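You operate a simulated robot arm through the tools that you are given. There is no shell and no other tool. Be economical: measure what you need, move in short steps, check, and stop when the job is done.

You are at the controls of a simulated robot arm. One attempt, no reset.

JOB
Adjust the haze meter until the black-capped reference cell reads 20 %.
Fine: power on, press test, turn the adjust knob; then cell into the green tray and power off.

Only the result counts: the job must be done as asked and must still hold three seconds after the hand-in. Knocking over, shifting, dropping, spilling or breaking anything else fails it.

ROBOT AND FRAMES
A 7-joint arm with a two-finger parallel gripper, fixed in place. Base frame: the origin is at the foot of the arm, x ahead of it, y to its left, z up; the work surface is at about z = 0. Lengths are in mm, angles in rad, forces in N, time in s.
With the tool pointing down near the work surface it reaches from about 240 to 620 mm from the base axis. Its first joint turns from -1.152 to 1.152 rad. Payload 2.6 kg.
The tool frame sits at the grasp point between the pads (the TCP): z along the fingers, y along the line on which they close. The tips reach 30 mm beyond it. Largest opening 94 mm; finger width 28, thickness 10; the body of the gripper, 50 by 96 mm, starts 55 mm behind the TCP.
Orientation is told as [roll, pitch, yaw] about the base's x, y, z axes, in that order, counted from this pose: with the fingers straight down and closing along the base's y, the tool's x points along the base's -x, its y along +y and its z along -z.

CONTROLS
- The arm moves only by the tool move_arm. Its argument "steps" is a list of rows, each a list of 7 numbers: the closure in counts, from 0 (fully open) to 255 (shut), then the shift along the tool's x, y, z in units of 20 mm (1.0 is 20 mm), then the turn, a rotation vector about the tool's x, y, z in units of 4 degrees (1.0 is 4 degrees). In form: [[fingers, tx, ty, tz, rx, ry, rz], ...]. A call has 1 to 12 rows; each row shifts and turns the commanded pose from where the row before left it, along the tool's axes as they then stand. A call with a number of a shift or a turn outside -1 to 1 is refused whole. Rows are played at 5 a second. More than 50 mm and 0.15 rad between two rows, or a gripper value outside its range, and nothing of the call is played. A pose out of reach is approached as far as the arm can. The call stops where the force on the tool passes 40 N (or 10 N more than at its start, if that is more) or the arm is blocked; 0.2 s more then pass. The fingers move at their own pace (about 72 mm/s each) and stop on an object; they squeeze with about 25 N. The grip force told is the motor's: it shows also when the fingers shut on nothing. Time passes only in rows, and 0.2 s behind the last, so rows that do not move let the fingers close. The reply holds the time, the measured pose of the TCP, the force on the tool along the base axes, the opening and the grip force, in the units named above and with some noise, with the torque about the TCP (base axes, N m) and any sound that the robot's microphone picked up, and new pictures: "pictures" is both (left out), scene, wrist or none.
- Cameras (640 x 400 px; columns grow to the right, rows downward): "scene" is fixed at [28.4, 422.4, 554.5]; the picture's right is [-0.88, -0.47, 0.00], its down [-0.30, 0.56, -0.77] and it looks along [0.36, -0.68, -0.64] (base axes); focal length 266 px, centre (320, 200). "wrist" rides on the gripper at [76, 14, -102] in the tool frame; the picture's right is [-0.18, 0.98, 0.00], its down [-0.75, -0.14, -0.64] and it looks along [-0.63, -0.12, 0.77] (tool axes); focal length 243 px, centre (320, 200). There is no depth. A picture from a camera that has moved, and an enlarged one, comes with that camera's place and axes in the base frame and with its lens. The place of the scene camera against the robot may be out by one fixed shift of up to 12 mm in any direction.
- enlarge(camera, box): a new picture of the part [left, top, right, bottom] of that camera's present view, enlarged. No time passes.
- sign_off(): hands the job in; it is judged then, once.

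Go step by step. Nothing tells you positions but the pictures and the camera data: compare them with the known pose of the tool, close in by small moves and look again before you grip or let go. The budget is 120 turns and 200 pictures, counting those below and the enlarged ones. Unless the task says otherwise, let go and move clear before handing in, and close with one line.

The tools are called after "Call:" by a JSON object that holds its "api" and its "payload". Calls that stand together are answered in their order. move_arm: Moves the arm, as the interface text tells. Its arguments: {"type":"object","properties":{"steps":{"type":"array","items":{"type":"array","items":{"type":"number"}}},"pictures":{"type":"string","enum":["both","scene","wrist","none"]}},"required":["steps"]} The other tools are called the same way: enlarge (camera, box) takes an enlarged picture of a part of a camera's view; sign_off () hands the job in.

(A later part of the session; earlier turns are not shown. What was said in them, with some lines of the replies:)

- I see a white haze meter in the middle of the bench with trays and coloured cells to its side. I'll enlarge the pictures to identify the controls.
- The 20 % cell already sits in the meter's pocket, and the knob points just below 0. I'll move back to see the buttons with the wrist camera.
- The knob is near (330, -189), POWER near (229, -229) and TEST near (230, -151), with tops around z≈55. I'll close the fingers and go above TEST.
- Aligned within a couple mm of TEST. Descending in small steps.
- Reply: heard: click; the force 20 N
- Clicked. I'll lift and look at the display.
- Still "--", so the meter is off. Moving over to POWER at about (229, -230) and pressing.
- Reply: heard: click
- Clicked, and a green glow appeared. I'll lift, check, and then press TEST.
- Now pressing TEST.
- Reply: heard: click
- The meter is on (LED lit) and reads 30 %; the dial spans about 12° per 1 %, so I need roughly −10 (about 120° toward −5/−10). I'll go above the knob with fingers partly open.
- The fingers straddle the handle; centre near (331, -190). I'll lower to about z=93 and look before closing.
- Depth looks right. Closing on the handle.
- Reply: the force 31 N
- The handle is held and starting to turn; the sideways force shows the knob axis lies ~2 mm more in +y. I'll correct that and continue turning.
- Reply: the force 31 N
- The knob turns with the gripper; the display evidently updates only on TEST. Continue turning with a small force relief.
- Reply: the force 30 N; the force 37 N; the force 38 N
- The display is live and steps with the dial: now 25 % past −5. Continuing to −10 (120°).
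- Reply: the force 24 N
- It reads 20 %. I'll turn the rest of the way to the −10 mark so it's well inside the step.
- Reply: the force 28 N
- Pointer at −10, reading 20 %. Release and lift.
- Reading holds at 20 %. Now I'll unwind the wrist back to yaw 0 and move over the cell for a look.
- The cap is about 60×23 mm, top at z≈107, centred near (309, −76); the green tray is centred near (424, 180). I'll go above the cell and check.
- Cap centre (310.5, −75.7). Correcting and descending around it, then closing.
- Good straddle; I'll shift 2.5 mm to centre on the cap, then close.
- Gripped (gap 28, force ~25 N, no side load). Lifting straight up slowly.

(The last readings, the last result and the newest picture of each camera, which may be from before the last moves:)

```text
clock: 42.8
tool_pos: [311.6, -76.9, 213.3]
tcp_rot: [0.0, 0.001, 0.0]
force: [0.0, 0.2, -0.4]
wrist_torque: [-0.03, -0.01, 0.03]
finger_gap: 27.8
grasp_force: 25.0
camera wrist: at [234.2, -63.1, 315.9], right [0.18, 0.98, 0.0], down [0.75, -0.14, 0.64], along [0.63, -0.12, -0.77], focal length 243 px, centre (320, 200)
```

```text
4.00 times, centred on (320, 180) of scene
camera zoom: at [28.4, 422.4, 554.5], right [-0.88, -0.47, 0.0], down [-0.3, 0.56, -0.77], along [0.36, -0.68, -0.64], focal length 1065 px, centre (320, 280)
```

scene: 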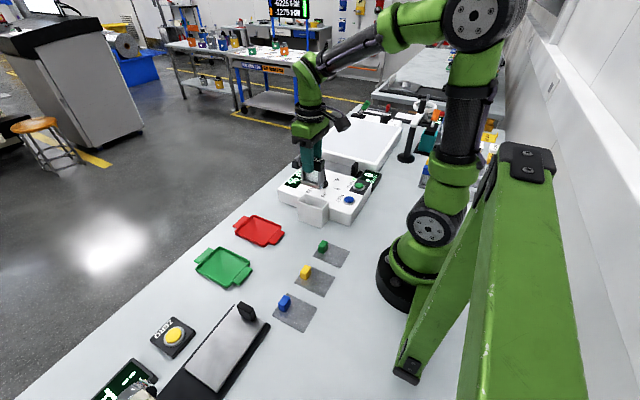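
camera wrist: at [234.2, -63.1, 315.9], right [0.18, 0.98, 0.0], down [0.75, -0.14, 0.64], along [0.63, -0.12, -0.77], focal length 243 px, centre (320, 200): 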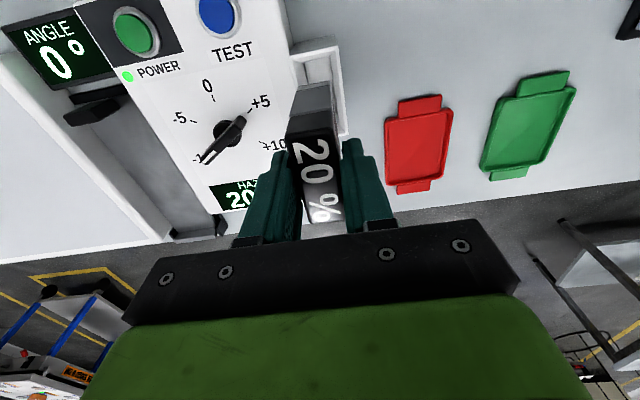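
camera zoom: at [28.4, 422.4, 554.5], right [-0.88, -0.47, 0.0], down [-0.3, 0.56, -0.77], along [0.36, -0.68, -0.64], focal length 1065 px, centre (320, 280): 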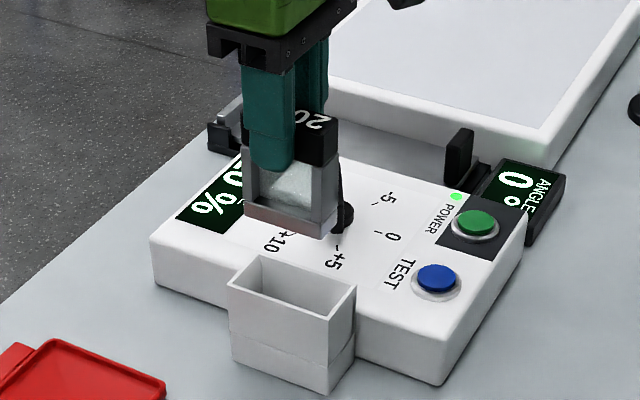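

The cell hangs straight, bottom about 78 mm below the TCP. Carrying it to above the green tray.

Call:
{"api": "move_arm", "payload": {"steps": [[255, -0.4, 1, 0, 0, 0, 0], [255, -0.45, 1, 0, 0, 0, 0], [255, -0.45, 1, 0, 0, 0, 0], [255, -0.45, 1, 0, 0, 0, 0], [255, -0.45, 1, 0, 0, 0, 0], [255, -0.45, 1, 0, 0, 0, 0], [255, -0.45, 1, 0, 0, 0, 0], [255, -0.45, 1, 0, 0, 0, 0], [255, -0.45, 1, 0, 0, 0, 0], [255, -0.45, 1, 0, 0, 0, 0], [255, -0.45, 1, 0, 0, 0, 0], [255, -0.45, 1, 0, 0, 0, 0]], "pictures": "none"}}

Call:
{"api": "move_arm", "payload": {"steps": [[255, -0.2, 0.85, 0, 0, 0, 0], [255, 0, 0, 0, 0, 0, 0], [255, 0, 0, 0, 0, 0, 0]]}}

Call:
{"api": "enlarge", "payload": {"camera": "scene", "box": [180, 180, 300, 300]}}

```text
clock: 45.4
tool_pos: [419.2, 163.6, 213.9]
tcp_rot: [0.0, 0.0, 0.0]
force: [-0.1, 0.2, -2.1]
wrist_torque: [0.03, 0.05, -0.03]
finger_gap: 27.9
grasp_force: 24.8
```

```text
clock: 46.2
tool_pos: [423.4, 180.7, 213.9]
tcp_rot: [0.001, -0.001, -0.002]
force: [-0.4, -1.2, -0.9]
wrist_torque: [0.0, 0.01, 0.05]
finger_gap: 28.0
grasp_force: 25.5
camera wrist: at [346.0, 193.8, 316.4], right [0.18, 0.98, 0.0], down [0.75, -0.14, 0.64], along [0.63, -0.12, -0.77], focal length 243 px, centre (320, 200)
```

scene: 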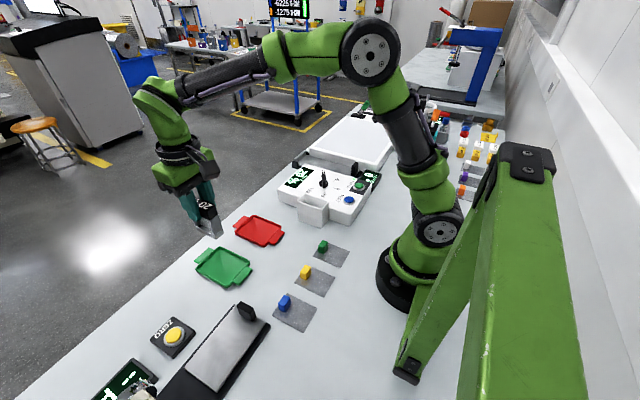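
wrist: 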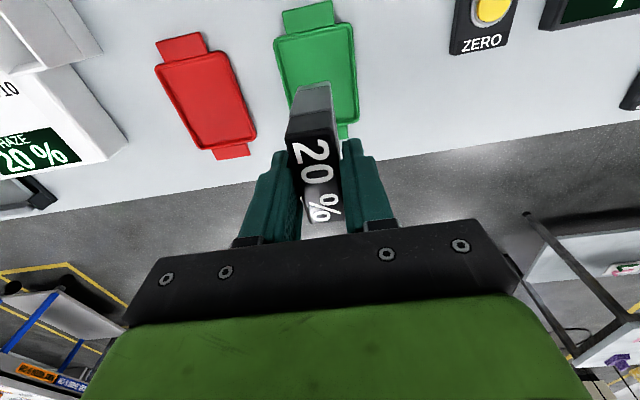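

```text
3.33 times, centred on (240, 240) of scene
camera zoom: at [28.4, 422.4, 554.5], right [-0.88, -0.47, 0.0], down [-0.3, 0.56, -0.77], along [0.36, -0.68, -0.64], focal length 887 px, centre (587, 67)
```

zoom: 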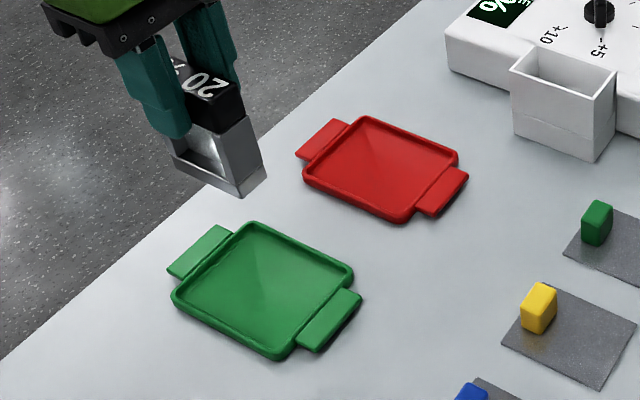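

The tray centre confirms at about (425, 180). Lowering, then small steps to contact.

Call:
{"api": "move_arm", "payload": {"steps": [[255, 0, 0, 1, 0, 0, 0], [255, 0, 0, 1, 0, 0, 0], [255, 0, 0, 1, 0, 0, 0], [255, 0, 0, 1, 0, 0, 0], [255, 0, 0, 1, 0, 0, 0], [255, 0, 0, 0.5, 0, 0, 0], [255, 0, 0, 0.2, 0, 0, 0], [255, 0, 0, 0, 0, 0, 0]]}}

Call:
{"api": "enlarge", "payload": {"camera": "scene", "box": [180, 180, 300, 300]}}

```text
clock: 48.0
tool_pos: [422.9, 180.2, 99.2]
tcp_rot: [0.0, -0.001, -0.001]
force: [1.1, 0.0, -0.7]
wrist_torque: [-0.03, -0.02, 0.0]
finger_gap: 28.1
grasp_force: 25.3
camera wrist: at [345.2, 194.0, 201.6], right [0.18, 0.98, 0.0], down [0.75, -0.14, 0.64], along [0.63, -0.12, -0.77], focal length 243 px, centre (320, 200)
```

scene: 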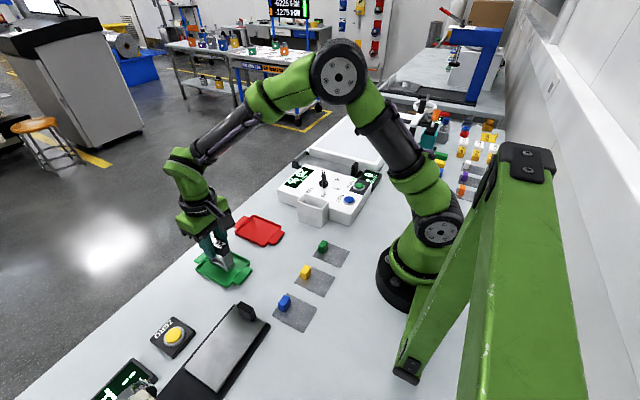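
wrist: 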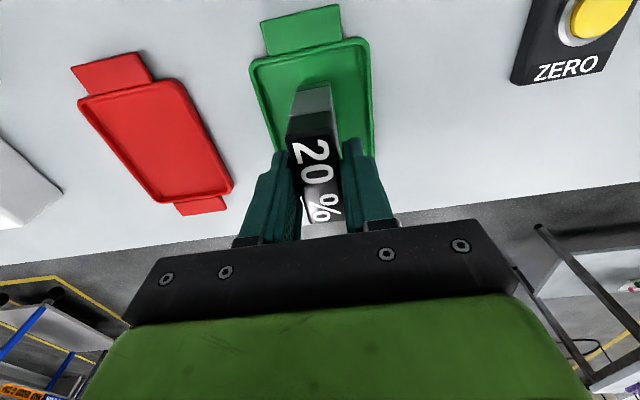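

```text
3.33 times, centred on (240, 240) of scene
camera zoom: at [28.4, 422.4, 554.5], right [-0.88, -0.47, 0.0], down [-0.3, 0.56, -0.77], along [0.36, -0.68, -0.64], focal length 887 px, centre (587, 67)
```

zoom: 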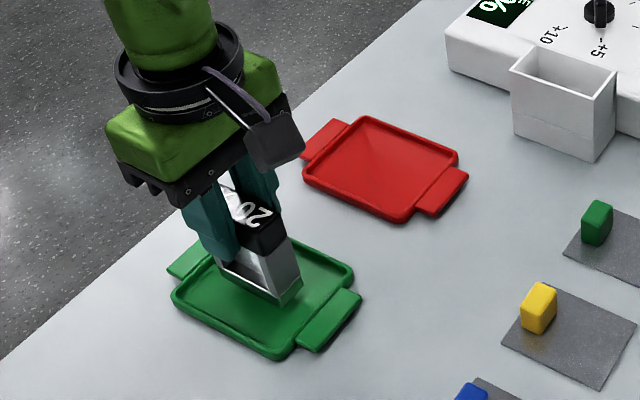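

Call:
{"api": "move_arm", "payload": {"steps": [[255, 0, 0, 0.1, 0, 0, 0], [255, 0, 0, 0.1, 0, 0, 0], [255, 0, 0, 0.1, 0, 0, 0], [255, 0, 0, 0.1, 0, 0, 0], [255, 0, 0, 0.1, 0, 0, 0], [255, 0, 0, 0, 0, 0, 0]], "pictures": "none"}}

```text
clock: 49.4
tool_pos: [422.4, 180.6, 89.6]
tcp_rot: [0.0, 0.001, -0.002]
force: [0.5, 0.2, -0.2]
wrist_torque: [0.01, 0.01, -0.01]
finger_gap: 28.0
grasp_force: 25.1
```

Call:
{"api": "move_arm", "payload": {"steps": [[255, 0, 0, 0.1, 0, 0, 0], [255, 0, 0, 0.1, 0, 0, 0], [255, 0, 0, 0.1, 0, 0, 0], [255, 0, 0, 0, 0, 0, 0]], "pictures": "none"}}

Call:
{"api": "enlarge", "payload": {"camera": "scene", "box": [190, 220, 270, 300]}}

```text
clock: 50.4
tool_pos: [423.8, 180.9, 85.4]
tcp_rot: [0.002, -0.005, 0.0]
force: [-1.3, 2.3, 24.7]
wrist_torque: [-0.01, -0.06, -0.03]
finger_gap: 28.6
grasp_force: 24.5
```

```text
5.00 times, centred on (230, 260) of scene
camera zoom: at [28.2, 422.3, 554.5], right [-0.88, -0.47, 0.0], down [-0.3, 0.56, -0.77], along [0.36, -0.68, -0.64], focal length 1331 px, centre (770, -100)
```

zoom: 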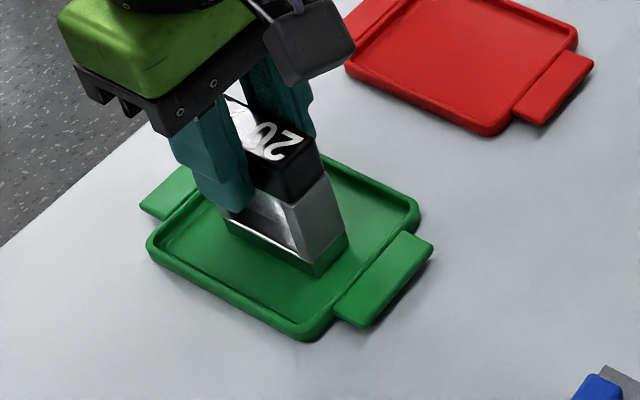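

Contact (≈25 N). Easing off about 1.5 mm, then opening gradually.

Call:
{"api": "move_arm", "payload": {"steps": [[255, 0, 0, -0.07, 0, 0, 0], [255, 0, 0, 0, 0, 0, 0]], "pictures": "none"}}

```text
clock: 51.0
tool_pos: [422.9, 180.4, 85.4]
tcp_rot: [0.0, -0.004, 0.0]
force: [5.7, 2.9, 16.2]
wrist_torque: [0.06, -0.55, 0.06]
finger_gap: 28.0
grasp_force: 25.3
```

Call:
{"api": "move_arm", "payload": {"steps": [[255, 0, 0, -0.05, 0, 0, 0], [175, 0, 0, 0, 0, 0, 0], [165, 0, 0, 0, 0, 0, 0], [150, 0, 0, 0, 0, 0, 0], [125, 0, 0, 0, 0, 0, 0], [125, 0, 0, 0, 0, 0, 0]]}}

Call:
{"api": "enlarge", "payload": {"camera": "scene", "box": [190, 220, 270, 300]}}

```text
clock: 52.4
tool_pos: [422.7, 180.2, 85.6]
tcp_rot: [0.0, 0.0, -0.001]
force: [0.1, -0.7, 0.2]
wrist_torque: [0.0, 0.01, 0.0]
finger_gap: 48.1
grasp_force: 0.0
camera wrist: at [344.7, 194.3, 188.2], right [0.18, 0.98, 0.0], down [0.75, -0.14, 0.64], along [0.63, -0.12, -0.77], focal length 243 px, centre (320, 200)
```

scene: 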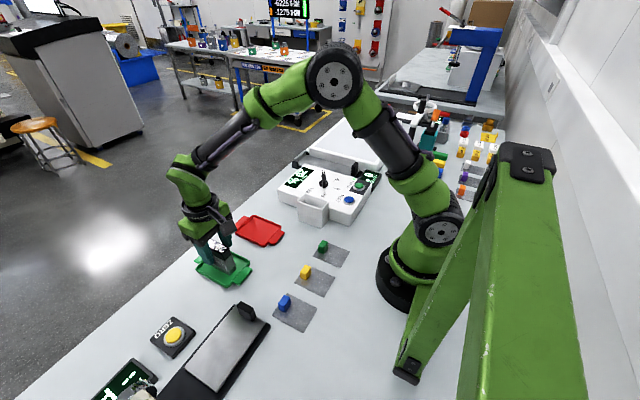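
wrist: 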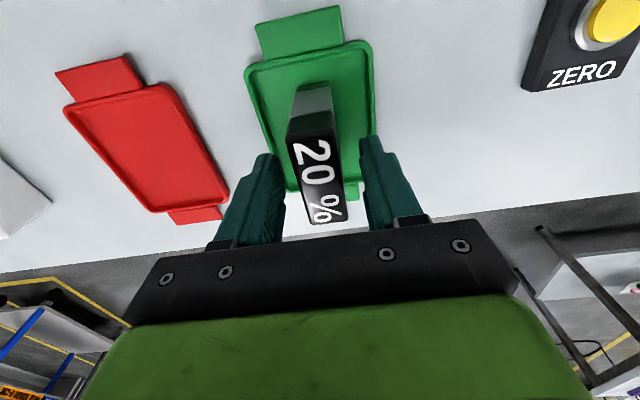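

```text
5.00 times, centred on (230, 260) of scene
camera zoom: at [28.4, 422.4, 554.5], right [-0.88, -0.47, 0.0], down [-0.3, 0.56, -0.77], along [0.36, -0.68, -0.64], focal length 1331 px, centre (770, -100)
```

zoom: 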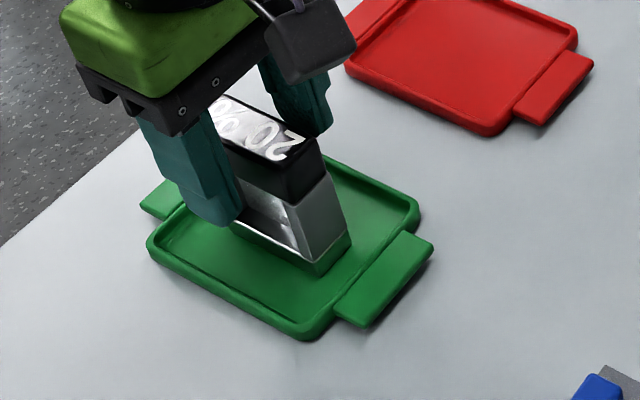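

The cell stands upright on its own in the green tray. I'll rise straight up and head back to POWER.

Call:
{"api": "move_arm", "payload": {"steps": [[125, 0, 0, -0.5, 0, 0, 0], [125, 0, 0, -0.5, 0, 0, 0], [125, 0, 0, -1, 0, 0, 0], [125, 0, 0, -1, 0, 0, 0], [125, 0, 0, -1, 0, 0, 0], [125, 0, 0, -1, 0, 0, 0], [255, 0, -1, -0.5, 0, 0, 0], [255, 1, -1, 0, 0, 0, 0], [255, 1, -1, 0, 0, 0, 0], [255, 1, -1, 0, 0, 0, 0], [255, 1, -1, 0, 0, 0, 0], [255, 1, -1, 0, 0, 0, 0]], "pictures": "none"}}

Call:
{"api": "move_arm", "payload": {"steps": [[255, 0, -1, 0, 0, 0, 0], [255, 0, -1, 0, 0, 0, 0], [255, 0, -1, 0, 0, 0, 0], [255, 0, -1, 0, 0, 0, 0], [255, 0, -1, 0, 0, 0, 0], [255, 0, -1, 0, 0, 0, 0], [255, 0, -1, 0, 0, 0, 0], [255, 0, -1, 0, 0, 0, 0], [255, 0.5, -1, 0, 0, 0, 0], [255, 0.5, -1, 0, 0, 0, 0], [255, 0.5, -1, 0, 0, 0, 0], [255, 0.5, -1, 0, 0, 0, 0]], "pictures": "none"}}

```text
clock: 55.0
tool_pos: [321.3, 61.0, 196.3]
tcp_rot: [0.001, 0.0, 0.0]
force: [-0.3, -0.6, 0.3]
wrist_torque: [0.0, 0.04, 0.0]
finger_gap: 0.0
grasp_force: 25.0
```

```text
clock: 57.6
tool_pos: [281.2, -180.2, 195.7]
tcp_rot: [0.001, -0.001, -0.001]
force: [0.1, -0.4, 0.0]
wrist_torque: [0.01, 0.0, 0.02]
finger_gap: 0.0
grasp_force: 24.9
```

Call:
{"api": "move_arm", "payload": {"steps": [[255, 1, -1, 0, 0, 0, 0], [255, 1, -1, 0, 0, 0, 0], [255, 0.55, -0.45, 0, 0, 0, 0], [255, 0, 0, 1, 0, 0, 0], [255, 0, 0, 1, 0, 0, 0], [255, 0, 0, 1, 0, 0, 0], [255, 0, 0, 0, 0, 0, 0]]}}

Call:
{"api": "enlarge", "payload": {"camera": "scene", "box": [180, 140, 400, 300]}}

```text
clock: 59.2
tool_pos: [230.2, -228.8, 135.1]
tcp_rot: [0.001, -0.001, 0.0]
force: [1.0, 0.5, -0.5]
wrist_torque: [-0.02, -0.01, 0.0]
finger_gap: 0.1
grasp_force: 25.4
camera wrist: at [153.3, -215.1, 238.1], right [0.18, 0.98, 0.0], down [0.75, -0.14, 0.64], along [0.63, -0.12, -0.77], focal length 243 px, centre (320, 200)
```

scene: 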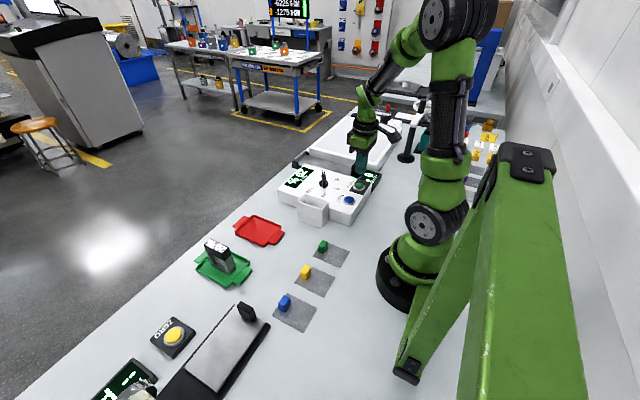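
wrist: 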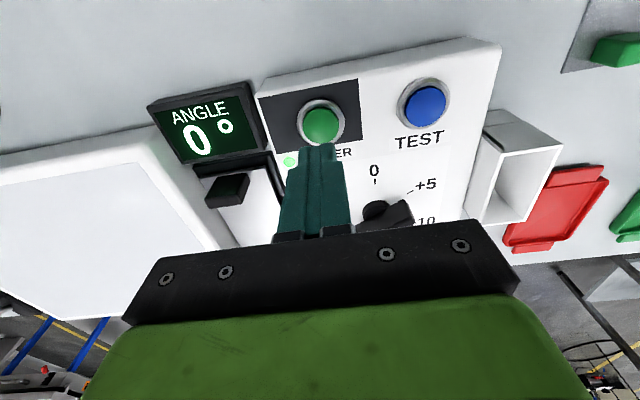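

```text
2.50 times, centred on (290, 220) of scene
camera zoom: at [28.4, 422.4, 554.5], right [-0.88, -0.47, 0.0], down [-0.3, 0.56, -0.77], along [0.36, -0.68, -0.64], focal length 666 px, centre (395, 150)
```

zoom: 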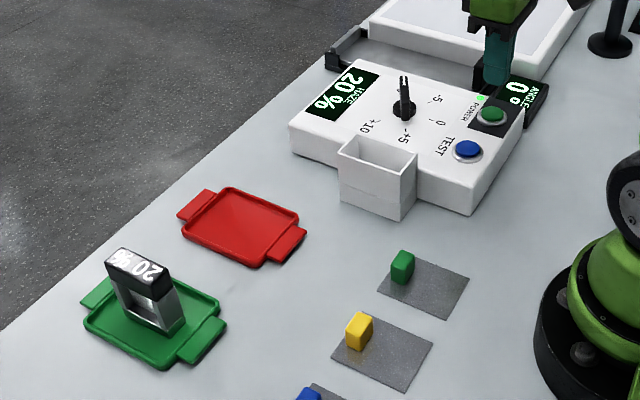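

Cell in the tray, display still 20 %, gripper over POWER. Pressing it now (click came at TCP z≈85).

Call:
{"api": "move_arm", "payload": {"steps": [[255, 0, 0, 1, 0, 0, 0], [255, 0, 0, 1, 0, 0, 0], [255, 0, 0, 0.2, 0, 0, 0], [255, 0, 0, 0.1, 0, 0, 0], [255, 0, 0, 0.1, 0, 0, 0], [255, 0, 0, 0.1, 0, 0, 0]], "pictures": "none"}}

Call:
{"api": "move_arm", "payload": {"steps": [[255, 0, 0, -0.5, 0, 0, 0], [255, 0, 0, -1, 0, 0, 0], [255, 0, 0, -1, 0, 0, 0], [255, 0, 0, -1, 0, 0, 0], [255, 0, 0, -1, 0, 0, 0], [255, 0, 0, 0, 0, 0, 0]]}}

Call:
{"api": "enlarge", "payload": {"camera": "scene", "box": [180, 140, 400, 300]}}

```text
clock: 60.6
tool_pos: [232.4, -228.2, 86.3]
tcp_rot: [0.001, 0.002, 0.0]
force: [-1.0, 2.1, 5.9]
wrist_torque: [0.08, 0.05, 0.01]
finger_gap: 0.3
grasp_force: 24.8
heard: click
```

```text
clock: 62.0
tool_pos: [230.7, -228.3, 176.4]
tcp_rot: [0.001, -0.002, 0.0]
force: [0.3, -0.5, 0.2]
wrist_torque: [0.0, -0.01, 0.0]
finger_gap: 0.0
grasp_force: 25.4
camera wrist: at [153.9, -215.0, 278.7], right [0.18, 0.98, 0.0], down [0.75, -0.14, 0.64], along [0.63, -0.12, -0.77], focal length 243 px, centre (320, 200)
```

scene: 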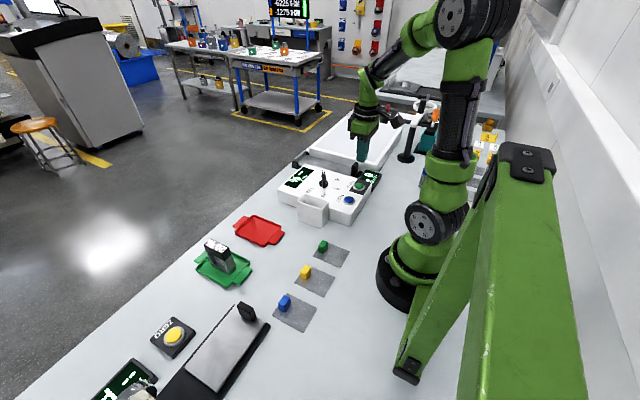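
wrist: 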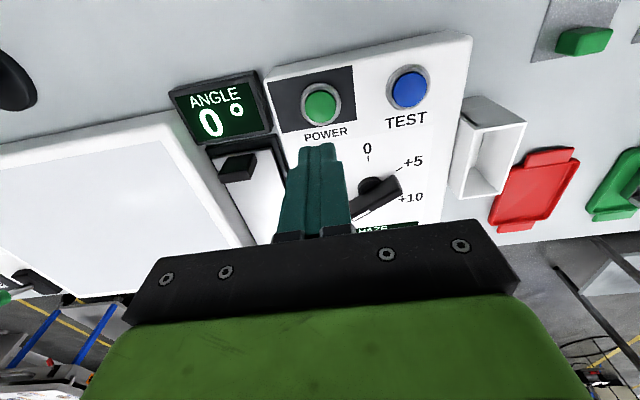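

```text
2.50 times, centred on (290, 220) of scene
camera zoom: at [28.4, 422.4, 554.5], right [-0.88, -0.47, 0.0], down [-0.3, 0.56, -0.77], along [0.36, -0.68, -0.64], focal length 666 px, centre (395, 150)
```

zoom: 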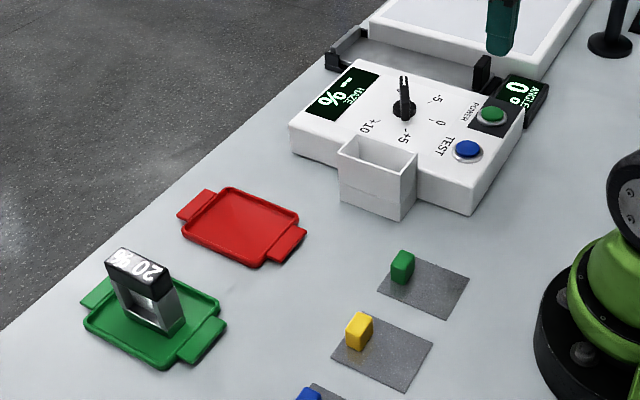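

The LED is out and the display shows "--", so the power is off. The cell stands in the green tray, the knob is at −10, and the arm is clear, so I'm handing in.

Call:
{"api": "sign_off", "payload": {}}

```text
The job is handed in.
```

The haze meter now reads 20 % for the black-capped cell (knob at −10); the cell is upright in the green tray and the meter is off.
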